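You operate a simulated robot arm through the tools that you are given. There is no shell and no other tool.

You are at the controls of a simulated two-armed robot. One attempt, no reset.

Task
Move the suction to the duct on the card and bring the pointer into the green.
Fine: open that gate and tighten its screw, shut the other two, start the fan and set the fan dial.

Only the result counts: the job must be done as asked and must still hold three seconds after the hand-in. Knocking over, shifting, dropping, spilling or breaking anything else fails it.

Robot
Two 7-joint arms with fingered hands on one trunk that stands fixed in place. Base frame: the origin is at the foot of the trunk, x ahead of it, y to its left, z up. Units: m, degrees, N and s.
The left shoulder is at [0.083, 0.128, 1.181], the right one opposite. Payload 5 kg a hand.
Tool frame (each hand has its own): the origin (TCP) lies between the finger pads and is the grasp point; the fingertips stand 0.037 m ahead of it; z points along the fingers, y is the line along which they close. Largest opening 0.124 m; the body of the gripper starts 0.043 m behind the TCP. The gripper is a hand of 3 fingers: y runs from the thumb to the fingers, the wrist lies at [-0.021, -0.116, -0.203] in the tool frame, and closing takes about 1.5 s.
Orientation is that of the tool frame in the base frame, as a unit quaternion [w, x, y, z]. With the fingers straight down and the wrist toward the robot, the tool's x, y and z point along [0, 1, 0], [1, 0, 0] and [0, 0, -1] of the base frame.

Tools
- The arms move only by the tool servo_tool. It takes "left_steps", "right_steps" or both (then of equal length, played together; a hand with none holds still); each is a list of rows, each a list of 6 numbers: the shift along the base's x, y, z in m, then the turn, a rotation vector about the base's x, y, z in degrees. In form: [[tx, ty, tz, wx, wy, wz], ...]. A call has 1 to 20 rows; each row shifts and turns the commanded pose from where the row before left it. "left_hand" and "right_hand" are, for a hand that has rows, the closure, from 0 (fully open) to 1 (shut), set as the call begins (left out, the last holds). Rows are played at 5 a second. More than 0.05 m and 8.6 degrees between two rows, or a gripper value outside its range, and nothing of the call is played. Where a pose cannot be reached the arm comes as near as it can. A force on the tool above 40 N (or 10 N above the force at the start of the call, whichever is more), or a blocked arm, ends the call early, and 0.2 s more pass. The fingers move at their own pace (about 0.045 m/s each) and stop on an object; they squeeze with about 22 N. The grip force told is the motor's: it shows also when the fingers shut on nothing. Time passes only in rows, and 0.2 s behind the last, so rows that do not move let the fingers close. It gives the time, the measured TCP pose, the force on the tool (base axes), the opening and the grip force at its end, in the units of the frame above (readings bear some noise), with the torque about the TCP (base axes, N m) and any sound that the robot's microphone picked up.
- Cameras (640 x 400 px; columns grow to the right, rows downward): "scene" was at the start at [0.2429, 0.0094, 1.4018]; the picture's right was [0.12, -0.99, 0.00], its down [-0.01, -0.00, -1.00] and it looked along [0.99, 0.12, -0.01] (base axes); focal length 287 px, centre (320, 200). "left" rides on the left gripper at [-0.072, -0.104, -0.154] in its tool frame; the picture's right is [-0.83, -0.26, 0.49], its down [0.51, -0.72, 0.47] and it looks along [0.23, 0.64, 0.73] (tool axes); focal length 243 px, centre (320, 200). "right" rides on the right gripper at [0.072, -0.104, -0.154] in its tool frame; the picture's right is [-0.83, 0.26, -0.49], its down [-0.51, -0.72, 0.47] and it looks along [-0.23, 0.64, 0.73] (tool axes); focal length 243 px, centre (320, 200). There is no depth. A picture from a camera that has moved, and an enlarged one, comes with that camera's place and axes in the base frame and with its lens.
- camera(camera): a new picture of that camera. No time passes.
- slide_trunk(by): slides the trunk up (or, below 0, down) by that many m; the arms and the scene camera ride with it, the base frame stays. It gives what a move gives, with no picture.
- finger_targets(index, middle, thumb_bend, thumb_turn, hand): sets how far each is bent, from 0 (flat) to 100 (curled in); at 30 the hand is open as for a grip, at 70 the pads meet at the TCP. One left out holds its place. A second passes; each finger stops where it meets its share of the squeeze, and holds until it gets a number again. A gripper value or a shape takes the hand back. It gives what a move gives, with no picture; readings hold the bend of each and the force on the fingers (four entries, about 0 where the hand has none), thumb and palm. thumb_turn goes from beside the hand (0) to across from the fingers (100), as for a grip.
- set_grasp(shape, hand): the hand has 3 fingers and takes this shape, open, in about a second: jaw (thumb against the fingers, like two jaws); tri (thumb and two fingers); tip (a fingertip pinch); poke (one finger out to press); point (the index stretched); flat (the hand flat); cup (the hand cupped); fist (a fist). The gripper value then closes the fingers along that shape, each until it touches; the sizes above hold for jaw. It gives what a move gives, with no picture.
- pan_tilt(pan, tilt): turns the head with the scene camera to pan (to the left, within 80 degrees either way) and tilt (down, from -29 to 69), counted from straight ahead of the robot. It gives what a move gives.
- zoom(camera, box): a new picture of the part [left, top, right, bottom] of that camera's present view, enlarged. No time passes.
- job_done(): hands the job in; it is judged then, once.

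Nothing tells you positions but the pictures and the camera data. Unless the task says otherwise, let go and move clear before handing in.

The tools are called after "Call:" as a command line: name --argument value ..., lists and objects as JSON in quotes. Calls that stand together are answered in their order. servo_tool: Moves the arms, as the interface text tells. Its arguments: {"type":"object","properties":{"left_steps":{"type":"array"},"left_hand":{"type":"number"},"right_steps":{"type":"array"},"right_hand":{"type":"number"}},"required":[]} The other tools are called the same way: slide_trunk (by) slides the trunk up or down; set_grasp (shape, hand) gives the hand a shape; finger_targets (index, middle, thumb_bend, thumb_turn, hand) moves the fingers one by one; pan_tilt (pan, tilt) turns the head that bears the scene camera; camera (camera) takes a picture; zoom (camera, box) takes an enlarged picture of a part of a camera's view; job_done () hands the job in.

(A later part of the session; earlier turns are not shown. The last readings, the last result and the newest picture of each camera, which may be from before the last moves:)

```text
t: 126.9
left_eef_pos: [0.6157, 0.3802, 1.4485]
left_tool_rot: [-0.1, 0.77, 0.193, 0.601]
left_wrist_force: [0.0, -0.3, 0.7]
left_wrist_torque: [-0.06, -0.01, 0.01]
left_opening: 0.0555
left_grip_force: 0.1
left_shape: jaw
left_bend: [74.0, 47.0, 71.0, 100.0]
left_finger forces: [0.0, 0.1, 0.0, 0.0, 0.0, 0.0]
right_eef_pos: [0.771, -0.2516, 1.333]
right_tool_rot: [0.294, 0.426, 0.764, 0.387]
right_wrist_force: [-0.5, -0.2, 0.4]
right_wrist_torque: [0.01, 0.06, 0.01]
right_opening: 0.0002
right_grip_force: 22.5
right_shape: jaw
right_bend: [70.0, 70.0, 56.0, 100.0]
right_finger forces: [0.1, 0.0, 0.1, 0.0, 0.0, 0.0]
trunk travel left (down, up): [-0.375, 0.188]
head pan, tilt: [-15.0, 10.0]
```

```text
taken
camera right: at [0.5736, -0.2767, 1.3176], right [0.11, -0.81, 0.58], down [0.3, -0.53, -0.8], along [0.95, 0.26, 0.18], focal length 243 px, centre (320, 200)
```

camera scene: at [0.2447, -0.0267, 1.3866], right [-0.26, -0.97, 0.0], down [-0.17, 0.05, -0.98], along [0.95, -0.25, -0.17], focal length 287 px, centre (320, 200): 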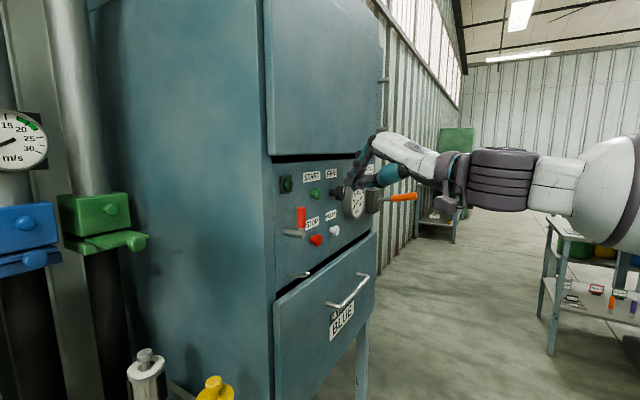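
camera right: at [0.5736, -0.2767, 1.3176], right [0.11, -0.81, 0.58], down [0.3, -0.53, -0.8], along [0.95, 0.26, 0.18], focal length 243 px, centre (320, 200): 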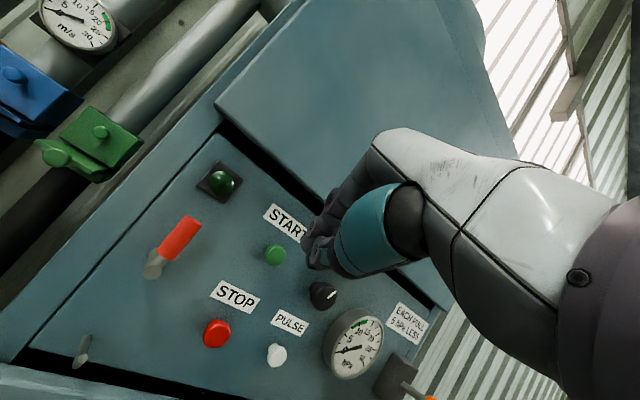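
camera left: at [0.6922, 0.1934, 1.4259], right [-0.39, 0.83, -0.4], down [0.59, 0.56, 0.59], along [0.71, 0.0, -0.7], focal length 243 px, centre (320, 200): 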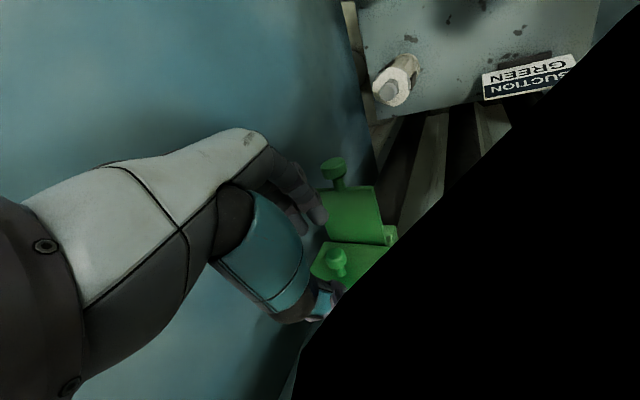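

The panel is clearly seen from the wrist camera and START matches my estimate (0.872,−0.188,1.285). Set the poke shape to press with one finger.

Call:
set_grasp --hand "right" --shape "poke"

Call:
camera --camera "right"

Call:
zoom --camera "scene" --box '[260, 110, 452, 230]'

```text
t: 127.8
left_eef_pos: [0.6129, 0.3803, 1.4488]
left_tool_rot: [-0.1, 0.769, 0.194, 0.601]
left_wrist_force: [-0.3, -0.1, -0.4]
left_wrist_torque: [0.02, 0.02, 0.02]
left_opening: 0.0557
left_grip_force: 0.0
left_shape: jaw
left_bend: [74.0, 47.0, 71.0, 100.0]
left_finger forces: [0.1, 0.0, 0.1, 0.0, 0.0, 0.0]
right_eef_pos: [0.7684, -0.2498, 1.3344]
right_tool_rot: [0.294, 0.425, 0.764, 0.387]
right_wrist_force: [0.5, 0.5, -0.5]
right_wrist_torque: [0.01, 0.02, -0.03]
right_opening: 0.0002
right_grip_force: 0.0
right_shape: poke
right_bend: [70.0, 70.0, 100.0, 100.0]
right_finger forces: [0.1, 0.1, 0.0, 0.1, 0.0, 0.1]
trunk travel left (down, up): [-0.375, 0.188]
head pan, tilt: [-15.0, 10.0]
```

```text
taken
camera right: at [0.5716, -0.2756, 1.319], right [0.11, -0.81, 0.58], down [0.3, -0.53, -0.79], along [0.95, 0.26, 0.18], focal length 243 px, centre (320, 200)
```

right: 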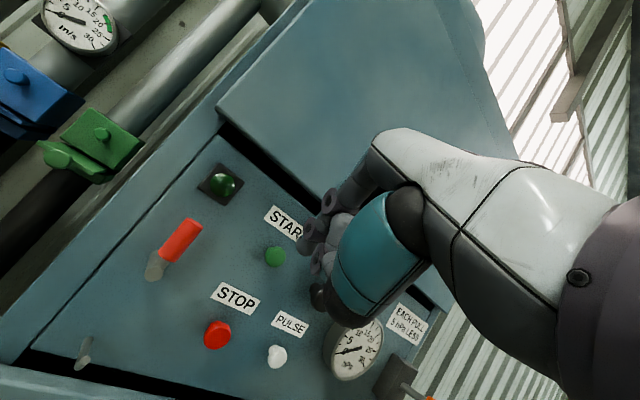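

```text
3.33 times, centred on (356, 170) of scene
camera zoom: at [0.2427, -0.0258, 1.387], right [-0.26, -0.97, 0.0], down [-0.17, 0.04, -0.98], along [0.95, -0.25, -0.17], focal length 955 px, centre (200, 300)
```

zoom: 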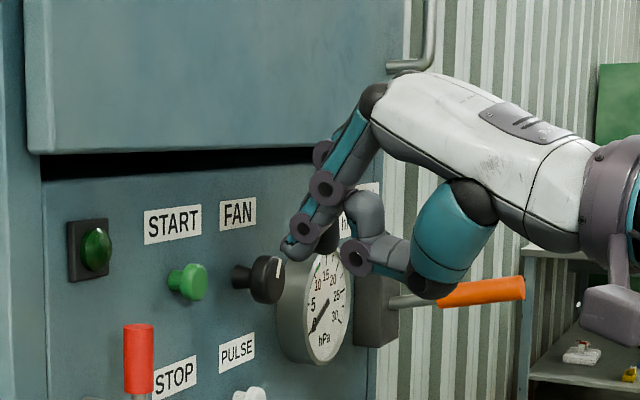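

The fingertip lies where predicted (TCP + 37 mm along z). Bring it to about 3 cm in front of the START button.

Call:
servo_tool --right_steps '[[0.0181, 0.0097, -0.0093, 0, 0, 0], [0.0181, 0.0097, -0.0093, 0, 0, 0], [0.0181, 0.0097, -0.0093, 0, 0, 0], [0, 0, 0, 0, 0, 0]]'

Call:
zoom --camera "right" --box '[192, 160, 448, 320]'

Call:
zoom --camera "scene" --box '[260, 130, 420, 230]'

```text
t: 128.8
left_eef_pos: [0.6139, 0.3808, 1.449]
left_tool_rot: [-0.101, 0.768, 0.194, 0.602]
left_wrist_force: [-0.2, 0.3, 0.7]
left_wrist_torque: [0.01, -0.02, 0.01]
left_opening: 0.0558
left_grip_force: 0.0
left_shape: jaw
left_bend: [74.0, 47.0, 71.0, 100.0]
left_finger forces: [0.0, 0.0, 0.1, 0.0, 0.2, 0.1]
right_eef_pos: [0.8236, -0.2208, 1.3071]
right_tool_rot: [0.295, 0.426, 0.763, 0.386]
right_wrist_force: [0.8, -0.5, 0.8]
right_wrist_torque: [0.0, 0.02, -0.02]
right_opening: 0.0001
right_grip_force: 0.1
right_shape: poke
right_bend: [70.0, 70.0, 100.0, 100.0]
right_finger forces: [0.0, 0.0, 0.1, 0.0, 0.0, 0.1]
trunk travel left (down, up): [-0.375, 0.188]
head pan, tilt: [-15.0, 10.0]
```

```text
2.50 times, centred on (320, 240) of right
camera zoom: at [0.6264, -0.2466, 1.2921], right [0.11, -0.81, 0.58], down [0.3, -0.53, -0.79], along [0.95, 0.26, 0.18], focal length 606 px, centre (320, 100)
```

zoom: 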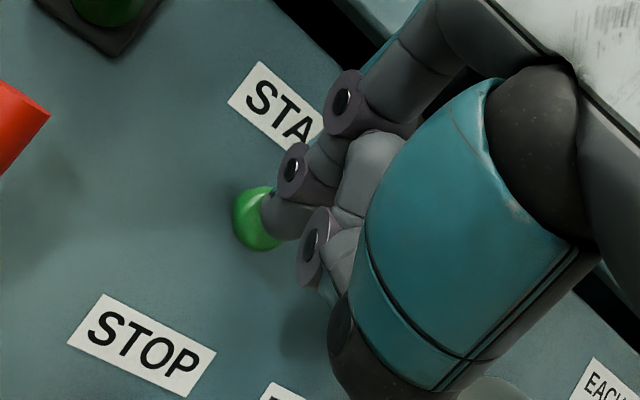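

```text
4.00 times, centred on (340, 180) of scene
camera zoom: at [0.2427, -0.0261, 1.387], right [-0.26, -0.97, 0.0], down [-0.17, 0.04, -0.98], along [0.95, -0.25, -0.17], focal length 1146 px, centre (240, 280)
```

zoom: 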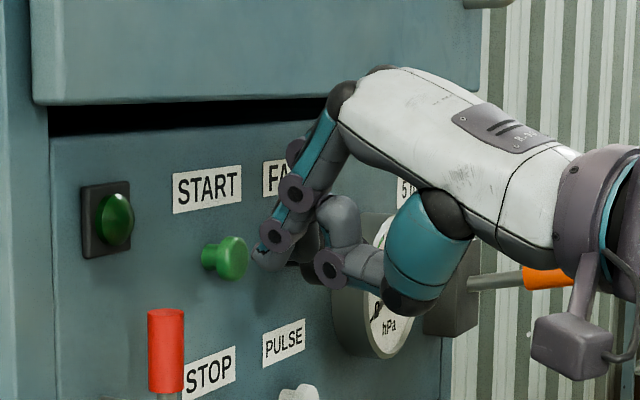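

The fingertip is lined up just in front of the green START button. Push inward in 5 mm steps.

Call:
servo_tool --right_steps '[[0.0035, 0.0035, 0, 0, 0, 0], [0.0035, 0.0035, 0, 0, 0, 0], [0.0035, 0.0035, 0, 0, 0, 0], [0.0035, 0.0035, 0, 0, 0, 0], [0.0035, 0.0035, 0, 0, 0, 0], [0.0035, 0.0035, 0, 0, 0, 0]]'

Call:
zoom --camera "scene" --box '[260, 130, 420, 230]'

Call:
zoom --camera "right" --box '[192, 160, 448, 320]'

```text
t: 130.2
left_eef_pos: [0.6113, 0.3791, 1.4497]
left_tool_rot: [-0.101, 0.768, 0.194, 0.602]
left_wrist_force: [0.2, 0.2, -1.0]
left_wrist_torque: [0.01, -0.03, -0.04]
left_opening: 0.0557
left_grip_force: 0.1
left_shape: jaw
left_bend: [74.0, 47.0, 71.0, 100.0]
left_finger forces: [0.1, 0.0, 0.0, 0.0, 0.1, 0.0]
right_eef_pos: [0.8439, -0.2038, 1.3089]
right_tool_rot: [0.294, 0.426, 0.763, 0.386]
right_wrist_force: [-5.2, -4.9, 1.0]
right_wrist_torque: [-0.09, 0.04, 0.0]
right_opening: 0.0
right_grip_force: 0.0
right_shape: poke
right_bend: [70.0, 70.0, 100.0, 100.0]
right_finger forces: [7.2, 0.0, 0.0, 0.0, 0.0, 0.1]
trunk travel left (down, up): [-0.375, 0.188]
head pan, tilt: [-15.0, 10.0]
heard: click
```

```text
4.00 times, centred on (340, 180) of scene
camera zoom: at [0.2414, -0.0268, 1.3872], right [-0.26, -0.97, 0.0], down [-0.17, 0.05, -0.98], along [0.95, -0.25, -0.17], focal length 1146 px, centre (240, 280)
```

zoom: 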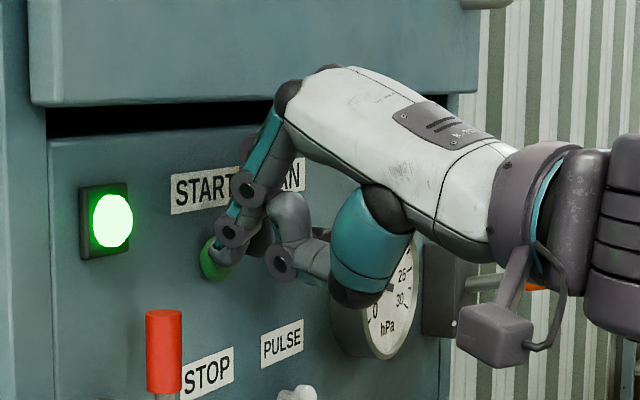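

```text
2.50 times, centred on (320, 240) of right
camera zoom: at [0.6467, -0.2271, 1.2932], right [0.11, -0.81, 0.58], down [0.3, -0.53, -0.79], along [0.95, 0.26, 0.18], focal length 606 px, centre (320, 100)
```

zoom: 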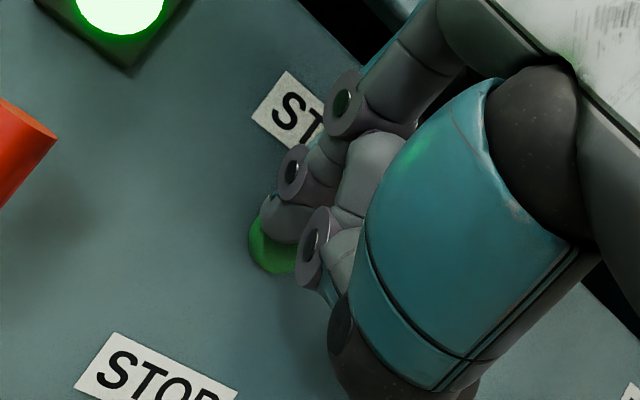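

A click, and the lamp lit: the fan is running. Back off and read both gauges.

Call:
servo_tool --right_steps '[[-0.011, -0.011, 0, 0, 0, 0], [-0.011, -0.011, 0, 0, 0, 0], [-0.011, -0.011, 0, 0, 0, 0], [-0.011, -0.011, 0, 0, 0, 0], [0, 0, 0, 0, 0, 0]]'

Call:
camera --camera "right"

Call:
zoom --camera "scene" --box '[0, 90, 80, 140]'

Call:
zoom --camera "scene" --box '[260, 130, 420, 230]'

```text
t: 131.4
left_eef_pos: [0.6148, 0.3814, 1.4493]
left_tool_rot: [-0.1, 0.769, 0.193, 0.6]
left_wrist_force: [1.3, 0.0, -0.1]
left_wrist_torque: [-0.01, 0.0, 0.0]
left_opening: 0.0554
left_grip_force: 0.0
left_shape: jaw
left_bend: [74.0, 47.0, 71.0, 100.0]
left_finger forces: [0.0, 0.1, 0.0, 0.1, 0.0, 0.0]
right_eef_pos: [0.8014, -0.2452, 1.307]
right_tool_rot: [0.294, 0.426, 0.763, 0.386]
right_wrist_force: [0.1, 0.6, -0.6]
right_wrist_torque: [0.02, -0.03, 0.0]
right_opening: 0.0001
right_grip_force: 0.1
right_shape: poke
right_bend: [70.0, 70.0, 100.0, 100.0]
right_finger forces: [0.0, 0.1, 0.0, 0.0, 0.0, 0.0]
trunk travel left (down, up): [-0.375, 0.188]
head pan, tilt: [-15.0, 10.0]
```

```text
taken
camera right: at [0.6042, -0.2705, 1.2915], right [0.11, -0.81, 0.58], down [0.3, -0.53, -0.79], along [0.95, 0.26, 0.18], focal length 243 px, centre (320, 200)
```

right: 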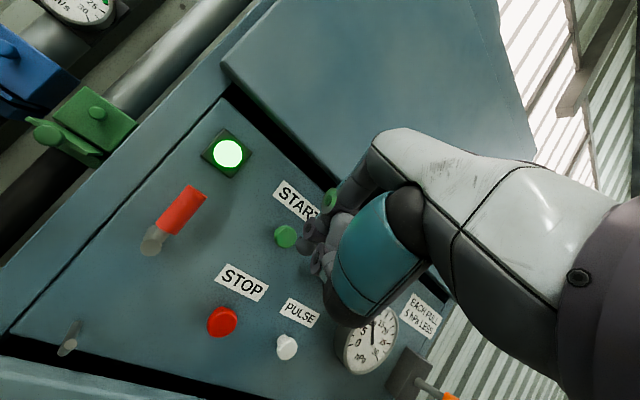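

```text
8.00 times, centred on (40, 115) of scene
camera zoom: at [0.2434, -0.0257, 1.3869], right [-0.26, -0.97, 0.0], down [-0.17, 0.04, -0.98], along [0.95, -0.26, -0.17], focal length 2293 px, centre (2560, 880)
```

zoom: 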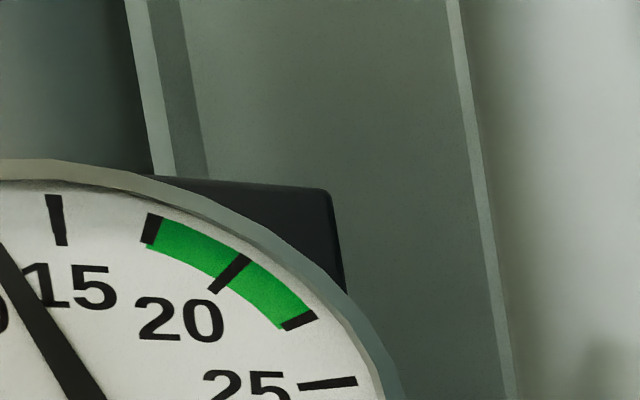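

```text
4.00 times, centred on (340, 180) of scene
camera zoom: at [0.2434, -0.0257, 1.3869], right [-0.26, -0.97, 0.0], down [-0.17, 0.04, -0.98], along [0.95, -0.26, -0.17], focal length 1146 px, centre (240, 280)
```

zoom: 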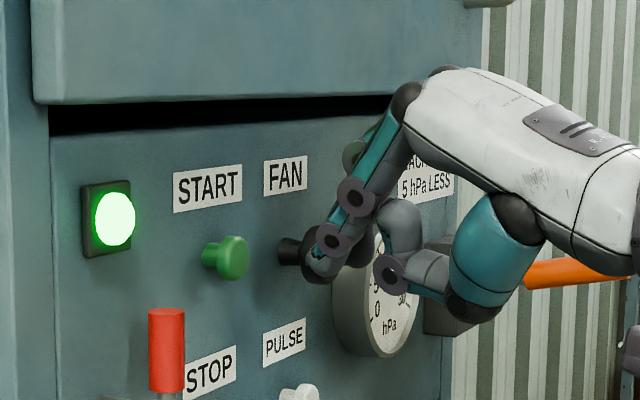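

The m/s gauge now shows roughly 13 and the green band spans about 17.5–22.5, so the fan dial must go up. I'll back the right hand off, open the jaw and look at the dial and gauges closely.

Call:
servo_tool --right_steps '[[-0.02, -0.02, 0.01, 0, 0, 0], [-0.02, -0.02, 0.01, 0, 0, 0], [-0.02, -0.02, 0.01, 0, 0, 0]]'

Call:
set_grasp --hand "right" --shape "jaw"

Call:
zoom --camera "scene" --box '[310, 150, 390, 200]'

Call:
camera --camera "right"

Call:
pan_tilt --pan 20 --tilt 10

Call:
camera --camera "scene"

```text
t: 132.2
left_eef_pos: [0.6126, 0.3796, 1.4508]
left_tool_rot: [-0.101, 0.769, 0.193, 0.601]
left_wrist_force: [0.2, 0.7, 0.0]
left_wrist_torque: [0.02, 0.0, 0.02]
left_opening: 0.0554
left_grip_force: 0.1
left_shape: jaw
left_bend: [74.0, 47.0, 71.0, 100.0]
left_finger forces: [0.0, 0.0, 0.0, 0.0, 0.0, 0.0]
right_eef_pos: [0.7385, -0.3049, 1.3391]
right_tool_rot: [0.295, 0.426, 0.763, 0.387]
right_wrist_force: [-0.1, 0.1, -0.3]
right_wrist_torque: [0.03, -0.03, -0.02]
right_opening: 0.0
right_grip_force: 0.0
right_shape: poke
right_bend: [70.0, 70.0, 100.0, 100.0]
right_finger forces: [0.0, 0.0, 0.0, 0.1, 0.0, 0.1]
trunk travel left (down, up): [-0.375, 0.188]
head pan, tilt: [-15.0, 10.0]
```

```text
t: 133.1
left_eef_pos: [0.6145, 0.3791, 1.4487]
left_tool_rot: [-0.1, 0.769, 0.193, 0.601]
left_wrist_force: [-0.2, 0.5, 0.2]
left_wrist_torque: [-0.01, 0.03, 0.02]
left_opening: 0.0558
left_grip_force: 0.1
left_shape: jaw
left_bend: [74.0, 47.0, 71.0, 100.0]
left_finger forces: [0.0, 0.1, 0.1, 0.0, 0.0, 0.1]
right_eef_pos: [0.7407, -0.3053, 1.3359]
right_tool_rot: [0.294, 0.426, 0.763, 0.386]
right_wrist_force: [0.1, 0.4, 0.4]
right_wrist_torque: [-0.02, -0.01, 0.0]
right_opening: 0.1238
right_grip_force: 0.0
right_shape: jaw
right_bend: [30.0, 30.0, 30.0, 98.0]
right_finger forces: [0.0, 0.0, 0.1, 0.0, 0.1, 0.1]
trunk travel left (down, up): [-0.375, 0.188]
head pan, tilt: [-15.0, 10.0]
```

```text
8.00 times, centred on (350, 175) of scene
camera zoom: at [0.2434, -0.0259, 1.3869], right [-0.26, -0.97, 0.0], down [-0.17, 0.04, -0.98], along [0.95, -0.25, -0.17], focal length 2293 px, centre (80, 400)
```

zoom: 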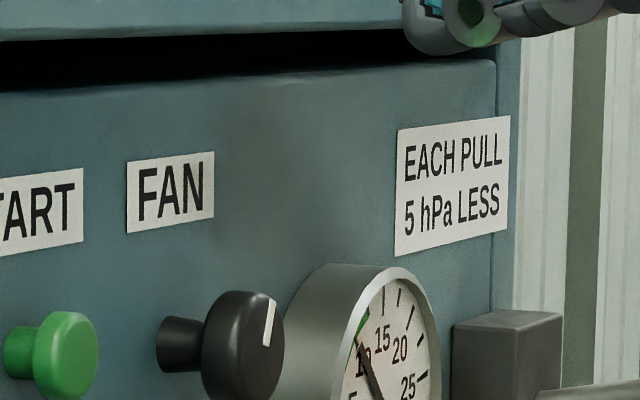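

```text
taken
camera right: at [0.5443, -0.3295, 1.3217], right [0.11, -0.81, 0.58], down [0.3, -0.53, -0.79], along [0.95, 0.26, 0.18], focal length 243 px, centre (320, 200)
```

right: 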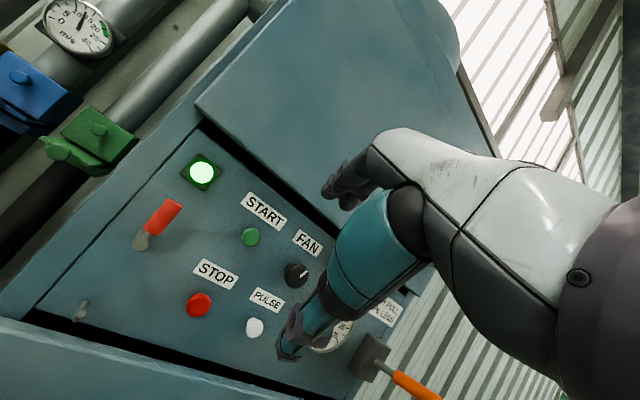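

```text
t: 134.2
left_eef_pos: [0.6141, 0.3801, 1.4479]
left_tool_rot: [-0.1, 0.77, 0.194, 0.6]
left_wrist_force: [0.9, 0.0, -0.4]
left_wrist_torque: [0.0, 0.02, 0.02]
left_opening: 0.0556
left_grip_force: 0.0
left_shape: jaw
left_bend: [74.0, 47.0, 71.0, 100.0]
left_finger forces: [0.0, 0.0, 0.0, 0.0, 0.0, 0.0]
right_eef_pos: [0.7408, -0.3054, 1.3369]
right_tool_rot: [0.294, 0.426, 0.764, 0.386]
right_wrist_force: [0.0, -0.2, 0.2]
right_wrist_torque: [0.04, -0.02, 0.02]
right_opening: 0.1239
right_grip_force: 0.1
right_shape: jaw
right_bend: [30.0, 30.0, 30.0, 98.0]
right_finger forces: [0.0, 0.0, 0.0, 0.0, 0.0, 0.0]
trunk travel left (down, up): [-0.375, 0.188]
head pan, tilt: [20.0, 10.0]
```

```text
taken
camera scene: at [0.2407, 0.0299, 1.3869], right [0.34, -0.94, 0.0], down [-0.16, -0.06, -0.98], along [0.93, 0.34, -0.17], focal length 287 px, centre (320, 200)
```

scene: 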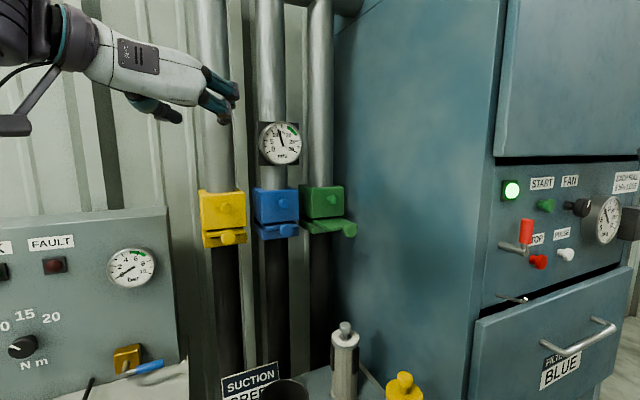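

At this head pan both gauge and panel are in view. Zoom on the gauge and the dial.

Call:
zoom --camera "scene" --box '[240, 110, 320, 160]'

Call:
zoom --camera "scene" --box '[544, 170, 640, 230]'

Call:
zoom --camera "right" --box '[264, 240, 344, 290]'

```text
8.00 times, centred on (280, 135) of scene
camera zoom: at [0.2407, 0.0299, 1.3869], right [0.34, -0.94, 0.0], down [-0.16, -0.06, -0.98], along [0.93, 0.34, -0.17], focal length 2293 px, centre (640, 720)
```

zoom: 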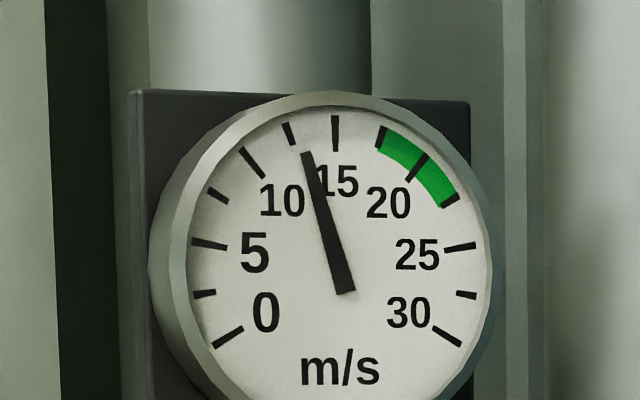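

```text
6.67 times, centred on (592, 200) of scene
camera zoom: at [0.2407, 0.0299, 1.3869], right [0.34, -0.94, 0.0], down [-0.16, -0.06, -0.98], along [0.93, 0.34, -0.17], focal length 1911 px, centre (-1493, 200)
```

zoom: 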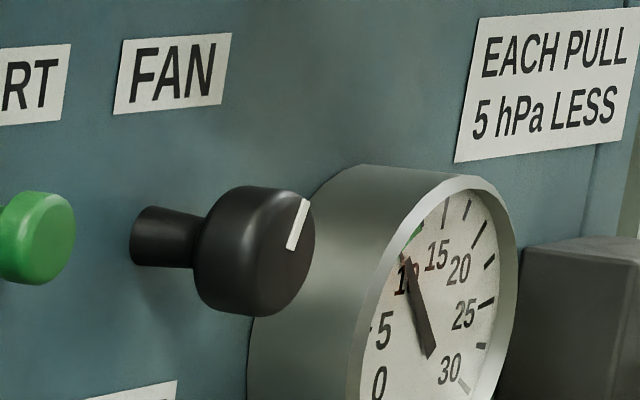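

```text
8.00 times, centred on (304, 265) of right
camera zoom: at [0.5441, -0.3295, 1.3218], right [0.11, -0.81, 0.58], down [0.3, -0.53, -0.79], along [0.95, 0.26, 0.18], focal length 1941 px, centre (448, -320)
```

zoom: 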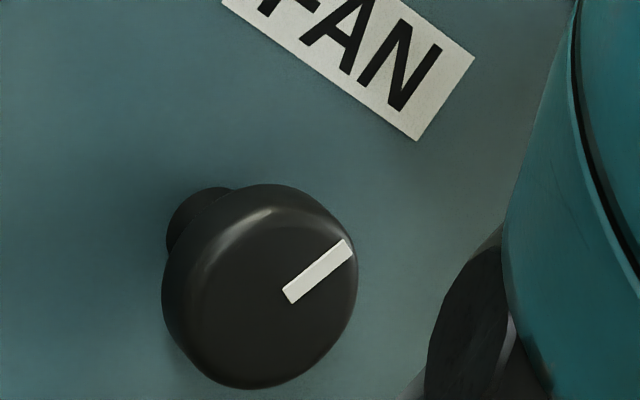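

The gauge reads about 13.5 m/s; the dial mark is near 12 o'clock, so I expect to need roughly +65–75° clockwise. I'll pitch the right hand up a bit for clearance below the door and narrow the jaw.

Call:
servo_tool --right_steps '[[0, 0, 0, 2.4, -5.5, 0], [0, 0, 0, 2.4, -5.5, 0], [0.01, 0.0, -0.01, 0, 0, 0], [0.01, 0.0, -0.01, 0, 0, 0], [0.01, 0.0, -0.01, 0, 0, 0], [0, 0, 0, 0, 0, 0], [0, 0, 0, 0, 0, 0]]' --right_hand 0.45

Call:
camera --camera "right"

Call:
camera --camera "scene"

```text
t: 135.8
left_eef_pos: [0.613, 0.3796, 1.4495]
left_tool_rot: [-0.1, 0.768, 0.194, 0.602]
left_wrist_force: [0.1, 0.3, 0.2]
left_wrist_torque: [0.0, -0.01, 0.01]
left_opening: 0.0555
left_grip_force: 0.1
left_shape: jaw
left_bend: [74.0, 47.0, 71.0, 100.0]
left_finger forces: [0.0, 0.1, 0.0, 0.0, 0.0, 0.1]
right_eef_pos: [0.7772, -0.3071, 1.3519]
right_tool_rot: [0.345, 0.399, 0.718, 0.454]
right_wrist_force: [0.1, -0.3, 0.1]
right_wrist_torque: [0.0, 0.01, 0.0]
right_opening: 0.0682
right_grip_force: 0.0
right_shape: jaw
right_bend: [74.0, 43.0, 67.0, 100.0]
right_finger forces: [0.0, 0.0, 0.1, 0.0, 0.1, 0.1]
right hand out of reach, approached as far as the arm can: row 2, 3, 4, 5
trunk travel left (down, up): [-0.375, 0.188]
head pan, tilt: [20.0, 10.0]
```

```text
taken
camera right: at [0.586, -0.3297, 1.2984], right [0.01, -0.85, 0.53], down [0.44, -0.47, -0.77], along [0.9, 0.24, 0.37], focal length 243 px, centre (320, 200)
```

right: 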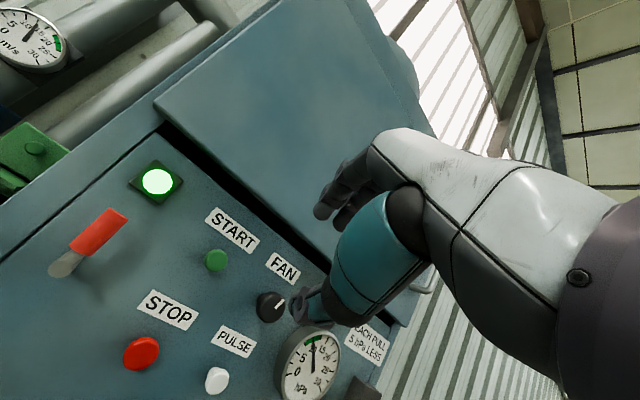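

```text
taken
camera scene: at [0.2402, 0.0302, 1.3871], right [0.34, -0.94, 0.0], down [-0.16, -0.06, -0.98], along [0.93, 0.34, -0.17], focal length 287 px, centre (320, 200)
```

scene: 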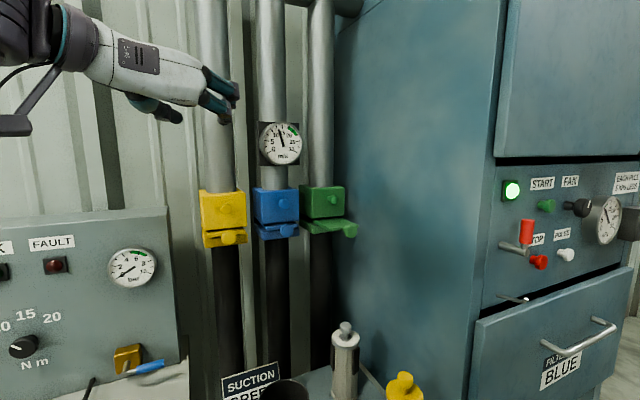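

The wrist limit returns at the shallower pitch, so I'll go back to −32° pitch (which reached fine) and approach the dial from slightly above, not too deep. First the pre-grasp spot.

Call:
servo_tool --right_steps '[[0.01, 0.002, 0, -2.4, 5.5, 0], [0.01, 0.002, 0, -2.4, 5.5, 0], [0.02, 0.003, -0.01, 0, 0, 0], [0.02, 0.004, -0.01, 0, 0, 0], [0.02, 0.005, -0.009, 0, 0, 0], [0, 0, 0, 0, 0, 0]]' --right_hand 0.55

Call:
camera --camera "right"

Call:
zoom --camera "scene" --box '[480, 130, 640, 230]'

```text
t: 137.2
left_eef_pos: [0.6105, 0.381, 1.4511]
left_tool_rot: [-0.1, 0.768, 0.194, 0.602]
left_wrist_force: [-1.3, 0.0, 0.8]
left_wrist_torque: [0.01, 0.0, -0.04]
left_opening: 0.0556
left_grip_force: 0.1
left_shape: jaw
left_bend: [74.0, 47.0, 71.0, 100.0]
left_finger forces: [0.0, 0.0, 0.0, 0.0, 0.0, 0.0]
right_eef_pos: [0.8535, -0.2917, 1.3264]
right_tool_rot: [0.295, 0.425, 0.764, 0.386]
right_wrist_force: [-0.4, -0.5, 0.8]
right_wrist_torque: [-0.02, 0.01, -0.01]
right_opening: 0.0556
right_grip_force: 0.1
right_shape: jaw
right_bend: [74.0, 47.0, 71.0, 100.0]
right_finger forces: [0.1, 0.1, 0.1, 0.0, 0.1, 0.0]
trunk travel left (down, up): [-0.375, 0.188]
head pan, tilt: [20.0, 10.0]
```

```text
taken
camera right: at [0.6564, -0.3153, 1.3104], right [0.11, -0.81, 0.58], down [0.3, -0.53, -0.79], along [0.95, 0.26, 0.18], focal length 243 px, centre (320, 200)
```

right: 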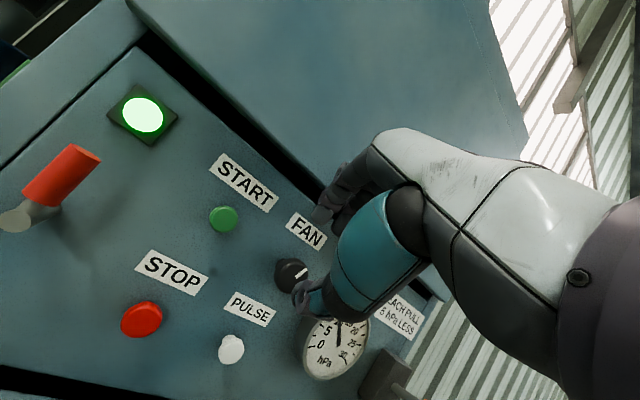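

```text
4.00 times, centred on (560, 180) of scene
camera zoom: at [0.2367, 0.0311, 1.3877], right [0.34, -0.94, 0.0], down [-0.16, -0.06, -0.99], along [0.93, 0.34, -0.17], focal length 1146 px, centre (-640, 280)
```

zoom: 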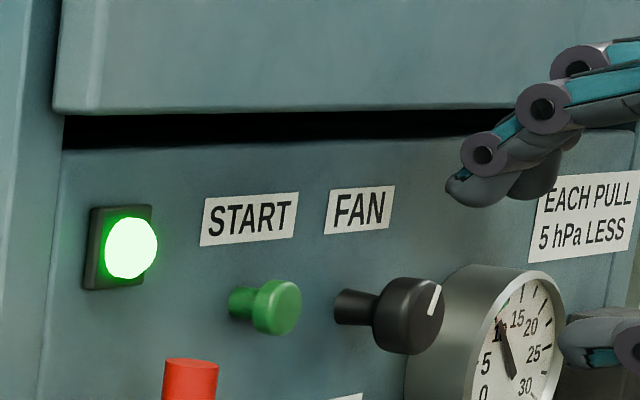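

Aligned. Advance along the finger direction toward the dial, checking partway.

Call:
servo_tool --right_steps '[[0.0111, 0.0042, -0.007, 0, 0, 0], [0.0111, 0.0042, -0.007, 0, 0, 0], [0.0111, 0.0042, -0.007, 0, 0, 0], [0, 0, 0, 0, 0, 0]]'

Call:
zoom --camera "right" --box '[224, 180, 416, 300]'

Call:
zoom --camera "scene" --box '[480, 130, 640, 230]'

```text
t: 138.2
left_eef_pos: [0.6135, 0.3802, 1.4487]
left_tool_rot: [-0.1, 0.769, 0.194, 0.601]
left_wrist_force: [0.0, 0.0, 0.2]
left_wrist_torque: [-0.01, -0.01, 0.0]
left_opening: 0.0555
left_grip_force: 0.0
left_shape: jaw
left_bend: [74.0, 47.0, 71.0, 100.0]
left_finger forces: [0.0, 0.0, 0.0, 0.1, 0.0, 0.0]
right_eef_pos: [0.892, -0.2793, 1.3009]
right_tool_rot: [0.295, 0.426, 0.763, 0.387]
right_wrist_force: [-0.7, -0.6, -0.9]
right_wrist_torque: [0.01, 0.0, -0.02]
right_opening: 0.0561
right_grip_force: 0.1
right_shape: jaw
right_bend: [74.0, 47.0, 71.0, 100.0]
right_finger forces: [0.0, 0.1, 0.0, 0.1, 0.0, 0.1]
trunk travel left (down, up): [-0.375, 0.188]
head pan, tilt: [20.0, 10.0]
```

```text
3.33 times, centred on (320, 240) of right
camera zoom: at [0.6943, -0.3035, 1.2863], right [0.11, -0.81, 0.58], down [0.3, -0.53, -0.79], along [0.95, 0.26, 0.18], focal length 809 px, centre (320, 67)
```

zoom: 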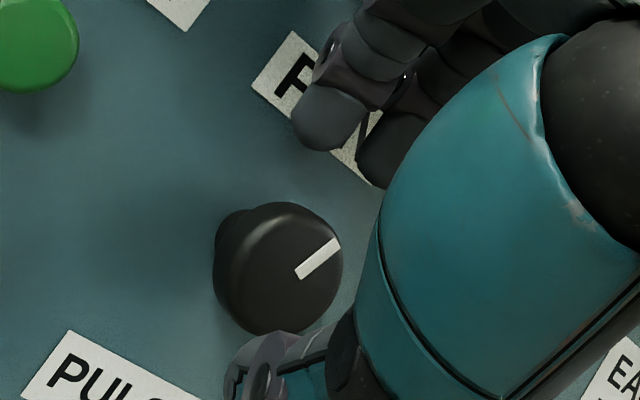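

```text
4.00 times, centred on (560, 180) of scene
camera zoom: at [0.2409, 0.0296, 1.3869], right [0.34, -0.94, 0.0], down [-0.16, -0.06, -0.98], along [0.93, 0.34, -0.17], focal length 1146 px, centre (-640, 280)
```

zoom: 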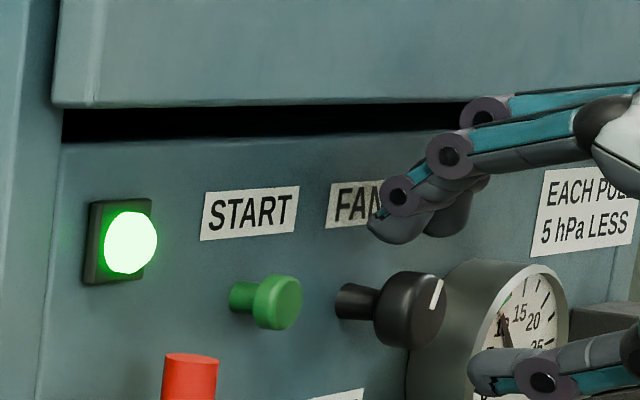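

Well centred on the finger axis. Advance the last 2 cm and close gently on the dial.

Call:
servo_tool --right_steps '[[0.0078, 0.0036, -0.005, 0, 0, 0], [0.0078, 0.0036, -0.005, 0, 0, 0], [0, 0, 0, 0, 0, 0]]'

Call:
servo_tool --right_steps '[[0, 0, 0, 0, 0, 0], [0, 0, 0, 0, 0, 0], [0, 0, 0, 0, 0, 0], [0, 0, 0, 0, 0, 0], [0, 0, 0, 0, 0, 0], [0, 0, 0, 0, 0, 0]]' --right_hand 1

Call:
zoom --camera "right" --box '[224, 180, 416, 300]'

Call:
zoom --camera "scene" --box '[480, 130, 640, 230]'

```text
t: 138.9
left_eef_pos: [0.6139, 0.3784, 1.4504]
left_tool_rot: [-0.101, 0.768, 0.193, 0.602]
left_wrist_force: [-0.3, 0.1, -1.2]
left_wrist_torque: [0.0, -0.01, 0.0]
left_opening: 0.0556
left_grip_force: 0.1
left_shape: jaw
left_bend: [74.0, 47.0, 71.0, 100.0]
left_finger forces: [0.0, 0.0, 0.0, 0.0, 0.1, 0.0]
right_eef_pos: [0.9052, -0.272, 1.2918]
right_tool_rot: [0.294, 0.426, 0.764, 0.386]
right_wrist_force: [-3.9, -6.5, 0.7]
right_wrist_torque: [0.08, -0.09, -0.07]
right_opening: 0.0544
right_grip_force: 0.0
right_shape: jaw
right_bend: [74.0, 47.0, 71.0, 100.0]
right_finger forces: [7.4, 0.0, 0.0, 0.1, 0.0, 0.1]
trunk travel left (down, up): [-0.375, 0.188]
head pan, tilt: [20.0, 10.0]
```

```text
t: 140.3
left_eef_pos: [0.6131, 0.3792, 1.4508]
left_tool_rot: [-0.1, 0.769, 0.193, 0.602]
left_wrist_force: [-0.9, -0.9, -0.5]
left_wrist_torque: [0.0, 0.0, 0.0]
left_opening: 0.0557
left_grip_force: 0.1
left_shape: jaw
left_bend: [74.0, 47.0, 71.0, 100.0]
left_finger forces: [0.0, 0.1, 0.2, 0.0, 0.0, 0.0]
right_eef_pos: [0.9049, -0.271, 1.2925]
right_tool_rot: [0.294, 0.426, 0.764, 0.385]
right_wrist_force: [-6.6, -6.0, -1.6]
right_wrist_torque: [-0.27, 0.26, -0.07]
right_opening: 0.0212
right_grip_force: 21.9
right_shape: jaw
right_bend: [74.0, 59.0, 74.0, 100.0]
right_finger forces: [6.8, 7.6, 0.0, 0.0, 19.4, 0.0]
trunk travel left (down, up): [-0.375, 0.188]
head pan, tilt: [20.0, 10.0]
```

```text
3.33 times, centred on (320, 240) of right
camera zoom: at [0.708, -0.297, 1.2766], right [0.11, -0.81, 0.58], down [0.3, -0.53, -0.79], along [0.95, 0.26, 0.18], focal length 809 px, centre (320, 67)
```

zoom: 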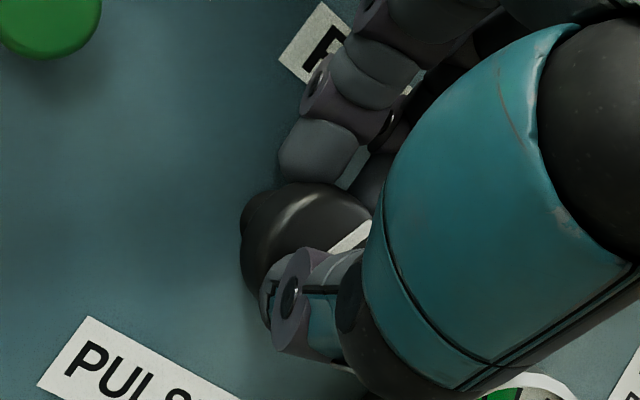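

```text
4.00 times, centred on (560, 180) of scene
camera zoom: at [0.2395, 0.0289, 1.3871], right [0.34, -0.94, 0.0], down [-0.16, -0.06, -0.98], along [0.93, 0.34, -0.17], focal length 1146 px, centre (-640, 280)
```

zoom: 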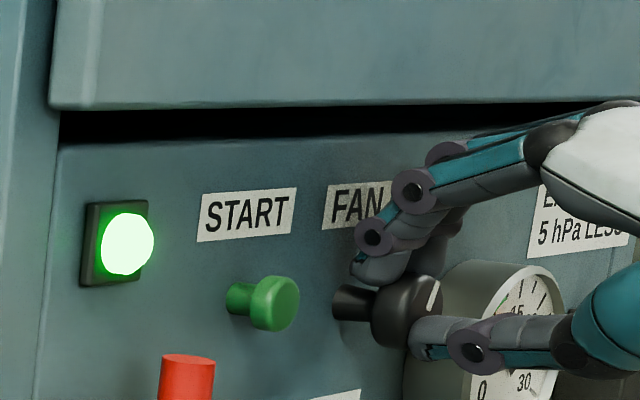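

The dial is gripped (fingers on top, thumb lower front). Turn clockwise 22° about the dial axis and see how the gauge reacts.

Call:
servo_tool --right_steps '[[-0.0006, -0.0034, 0.001, 5.303, 5.303, 0], [0.0015, -0.0015, 0.0007, 5.303, 5.303, 0], [0.0016, -0.0016, 0.0004, 5.303, 5.303, 0], [0, 0, 0, 0, 0, 0]]'

Call:
zoom --camera "scene" --box '[240, 110, 320, 160]'

Call:
zoom --camera "scene" --box '[480, 130, 640, 230]'

Call:
zoom --camera "right" --box '[224, 180, 416, 300]'

```text
t: 141.3
left_eef_pos: [0.6124, 0.3792, 1.4482]
left_tool_rot: [-0.1, 0.769, 0.193, 0.602]
left_wrist_force: [-0.5, -0.2, -0.4]
left_wrist_torque: [-0.03, -0.01, 0.04]
left_opening: 0.0559
left_grip_force: 0.1
left_shape: jaw
left_bend: [74.0, 47.0, 71.0, 100.0]
left_finger forces: [0.0, 0.0, 0.1, 0.0, 0.0, 0.0]
right_eef_pos: [0.9084, -0.2785, 1.2947]
right_tool_rot: [0.125, 0.511, 0.736, 0.427]
right_wrist_force: [1.7, -3.6, 7.5]
right_wrist_torque: [-0.11, -0.11, -0.04]
right_opening: 0.0205
right_grip_force: 21.3
right_shape: jaw
right_bend: [74.0, 59.0, 75.0, 100.0]
right_finger forces: [9.9, 11.6, 0.0, 0.0, 15.4, 0.1]
trunk travel left (down, up): [-0.375, 0.188]
head pan, tilt: [20.0, 10.0]
```

```text
8.00 times, centred on (280, 135) of scene
camera zoom: at [0.24, 0.0291, 1.3871], right [0.34, -0.94, 0.0], down [-0.16, -0.06, -0.98], along [0.93, 0.34, -0.17], focal length 2293 px, centre (640, 720)
```

zoom: 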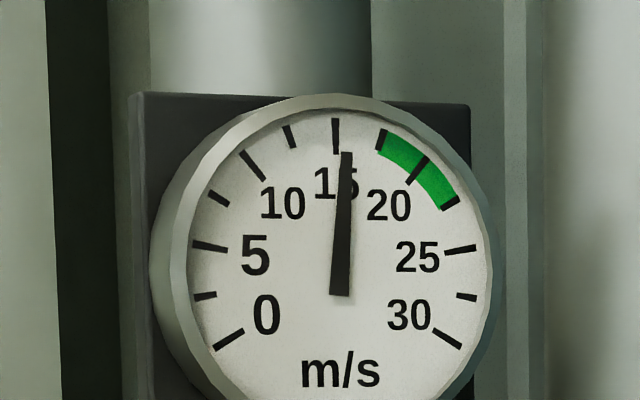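

```text
4.00 times, centred on (560, 180) of scene
camera zoom: at [0.24, 0.0291, 1.3871], right [0.34, -0.94, 0.0], down [-0.16, -0.06, -0.98], along [0.93, 0.34, -0.17], focal length 1146 px, centre (-640, 280)
```

zoom: 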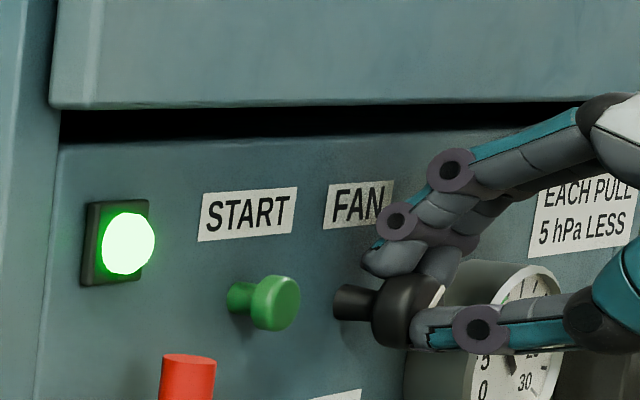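

```text
3.33 times, centred on (320, 240) of right
camera zoom: at [0.7138, -0.3055, 1.3271], right [0.24, -0.93, 0.29], down [0.05, -0.28, -0.96], along [0.97, 0.24, -0.02], focal length 809 px, centre (320, 67)
```

zoom: 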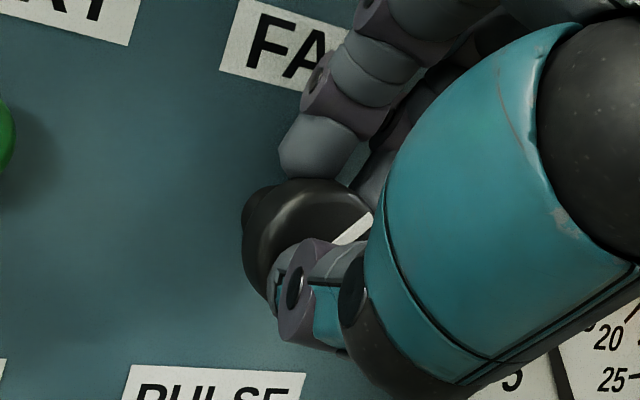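

Clockwise raises the speed: pointer now at ~15.5. Turn another 22°.

Call:
servo_tool --right_steps '[[0.0016, -0.0016, 0.0002, 5.303, 5.303, 0], [0.0016, -0.0016, -0.0001, 5.303, 5.303, 0], [0.0016, -0.0016, -0.0004, 5.303, 5.303, 0], [0, 0, 0, 0, 0, 0], [0, 0, 0, 0, 0, 0]]'

Call:
zoom --camera "scene" --box '[240, 110, 320, 160]'

Call:
zoom --camera "scene" --box '[480, 130, 640, 230]'

Call:
zoom --camera "right" --box '[224, 180, 416, 300]'

```text
t: 142.6
left_eef_pos: [0.6149, 0.3792, 1.4501]
left_tool_rot: [-0.101, 0.768, 0.193, 0.602]
left_wrist_force: [-0.6, -0.2, 0.2]
left_wrist_torque: [0.01, -0.03, -0.03]
left_opening: 0.0556
left_grip_force: 0.0
left_shape: jaw
left_bend: [74.0, 47.0, 71.0, 100.0]
left_finger forces: [0.0, 0.0, 0.0, 0.0, 0.0, 0.0]
right_eef_pos: [0.9117, -0.2846, 1.2954]
right_tool_rot: [-0.05, 0.577, 0.68, 0.45]
right_wrist_force: [4.6, -10.0, 12.2]
right_wrist_torque: [-0.06, -0.22, -0.14]
right_opening: 0.0211
right_grip_force: 21.6
right_shape: jaw
right_bend: [74.0, 58.0, 75.0, 100.0]
right_finger forces: [12.2, 13.3, 0.0, 0.0, 16.1, 0.1]
trunk travel left (down, up): [-0.375, 0.188]
head pan, tilt: [20.0, 10.0]
```

```text
8.00 times, centred on (280, 135) of scene
camera zoom: at [0.2397, 0.029, 1.3871], right [0.34, -0.94, 0.0], down [-0.16, -0.06, -0.98], along [0.93, 0.34, -0.17], focal length 2293 px, centre (640, 720)
```

zoom: 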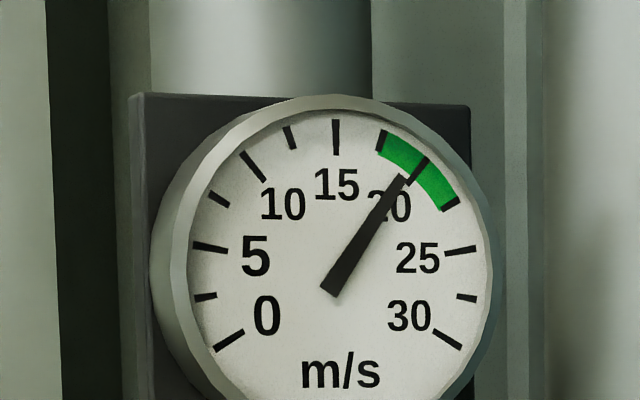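

```text
4.00 times, centred on (560, 180) of scene
camera zoom: at [0.2397, 0.029, 1.3871], right [0.34, -0.94, 0.0], down [-0.16, -0.06, -0.98], along [0.93, 0.34, -0.17], focal length 1146 px, centre (-640, 280)
```

zoom: 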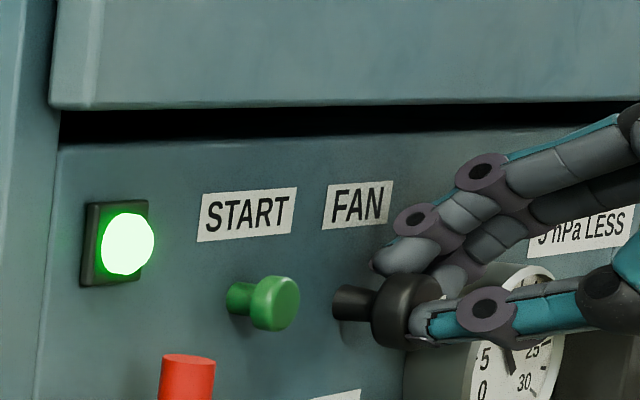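

```text
3.33 times, centred on (320, 240) of right
camera zoom: at [0.7334, -0.3266, 1.3697], right [0.27, -0.96, -0.05], down [-0.22, -0.01, -0.98], along [0.94, 0.27, -0.21], focal length 809 px, centre (320, 67)
```

zoom: 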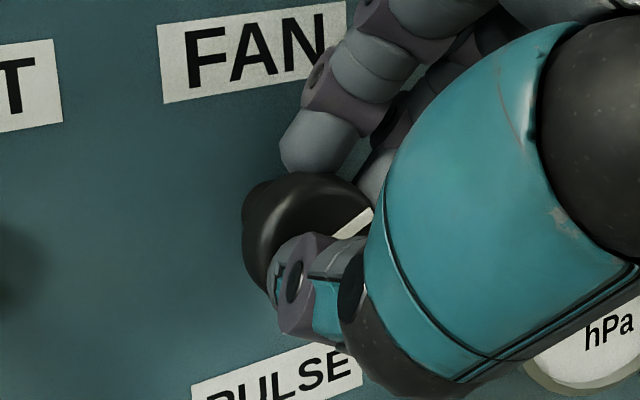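

The pointer is now at about 20, in the middle of the green. Wait a second to see if it settles there.

Call:
servo_tool --right_steps '[[0, 0, 0, 0, 0, 0], [0, 0, 0, 0, 0, 0], [0, 0, 0, 0, 0, 0], [0, 0, 0, 0, 0, 0], [0, 0, 0, 0, 0, 0]]'

Call:
zoom --camera "scene" --box '[240, 110, 320, 160]'

```text
t: 143.8
left_eef_pos: [0.6124, 0.379, 1.4493]
left_tool_rot: [-0.101, 0.769, 0.193, 0.601]
left_wrist_force: [-0.3, 0.3, -0.1]
left_wrist_torque: [0.01, 0.01, -0.01]
left_opening: 0.0558
left_grip_force: 0.1
left_shape: jaw
left_bend: [74.0, 47.0, 71.0, 100.0]
left_finger forces: [0.1, 0.1, 0.0, 0.1, 0.0, 0.1]
right_eef_pos: [0.9127, -0.2847, 1.2946]
right_tool_rot: [-0.05, 0.577, 0.68, 0.449]
right_wrist_force: [4.3, -10.3, 12.0]
right_wrist_torque: [-0.03, -0.21, -0.13]
right_opening: 0.0211
right_grip_force: 21.7
right_shape: jaw
right_bend: [74.0, 58.0, 75.0, 100.0]
right_finger forces: [12.4, 13.6, 0.0, 0.0, 16.0, 0.0]
trunk travel left (down, up): [-0.375, 0.188]
head pan, tilt: [20.0, 10.0]
```

```text
8.00 times, centred on (280, 135) of scene
camera zoom: at [0.2397, 0.0285, 1.3872], right [0.34, -0.94, 0.0], down [-0.16, -0.06, -0.98], along [0.93, 0.34, -0.17], focal length 2293 px, centre (640, 720)
```

zoom: 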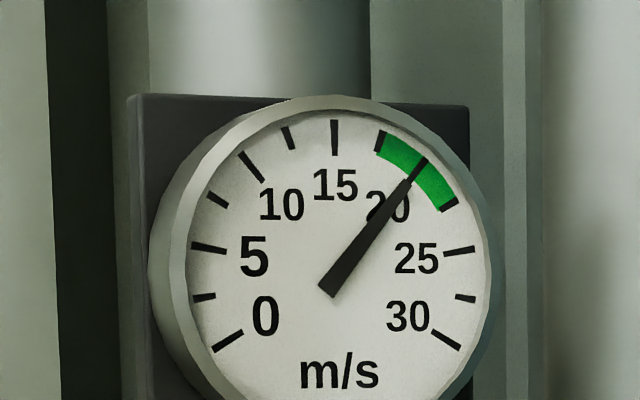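

The pointer settled at 20, mid-green. Release the dial carefully and back off along the fingers.

Call:
servo_tool --right_steps '[[0, 0, 0, 0, 0, 0], [0, 0, 0, 0, 0, 0], [0, 0, 0, 0, 0, 0], [0, 0, 0, 0, 0, 0], [0, 0, 0, 0, 0, 0]]' --right_hand 0.52

Call:
zoom --camera "scene" --box '[240, 110, 320, 160]'

Call:
zoom --camera "right" --box '[224, 180, 416, 300]'

```text
t: 144.9
left_eef_pos: [0.614, 0.3801, 1.4488]
left_tool_rot: [-0.1, 0.769, 0.193, 0.602]
left_wrist_force: [0.2, -0.2, 1.1]
left_wrist_torque: [-0.01, -0.03, 0.0]
left_opening: 0.0554
left_grip_force: 0.3
left_shape: jaw
left_bend: [74.0, 47.0, 71.0, 100.0]
left_finger forces: [0.0, 0.1, 0.0, 0.0, 0.0, 0.0]
right_eef_pos: [0.9123, -0.2824, 1.2947]
right_tool_rot: [-0.05, 0.577, 0.681, 0.449]
right_wrist_force: [-1.6, -1.1, -0.4]
right_wrist_torque: [-0.04, 0.0, 0.03]
right_opening: 0.0576
right_grip_force: 0.1
right_shape: jaw
right_bend: [74.0, 46.0, 71.0, 100.0]
right_finger forces: [2.9, 0.0, 0.0, 0.0, 0.1, 0.0]
trunk travel left (down, up): [-0.375, 0.188]
head pan, tilt: [20.0, 10.0]
```

```text
8.00 times, centred on (280, 135) of scene
camera zoom: at [0.2404, 0.0296, 1.387], right [0.34, -0.94, 0.0], down [-0.16, -0.06, -0.98], along [0.93, 0.34, -0.17], focal length 2293 px, centre (640, 720)
```

zoom: 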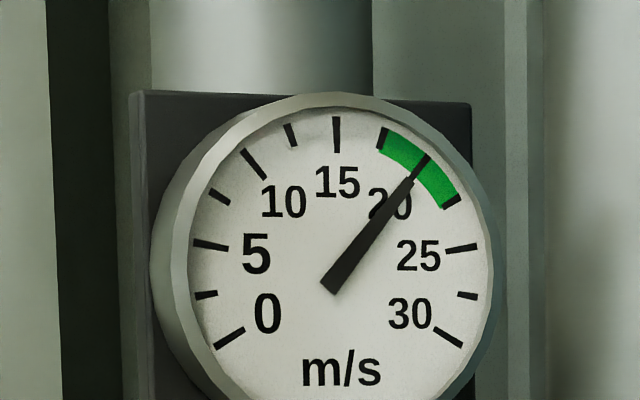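

```text
3.33 times, centred on (320, 240) of right
camera zoom: at [0.734, -0.3255, 1.369], right [0.27, -0.96, -0.05], down [-0.22, -0.01, -0.98], along [0.94, 0.27, -0.22], focal length 809 px, centre (320, 67)
```

zoom: 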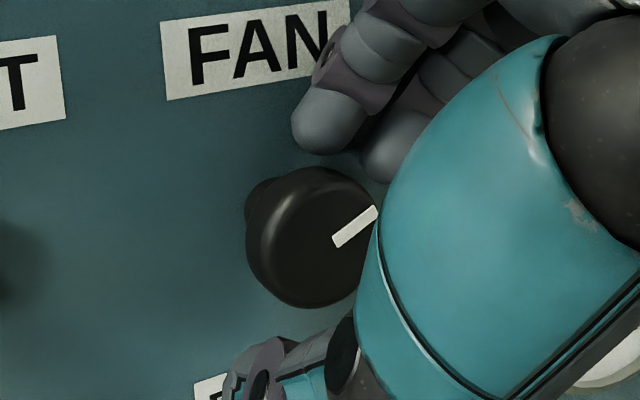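

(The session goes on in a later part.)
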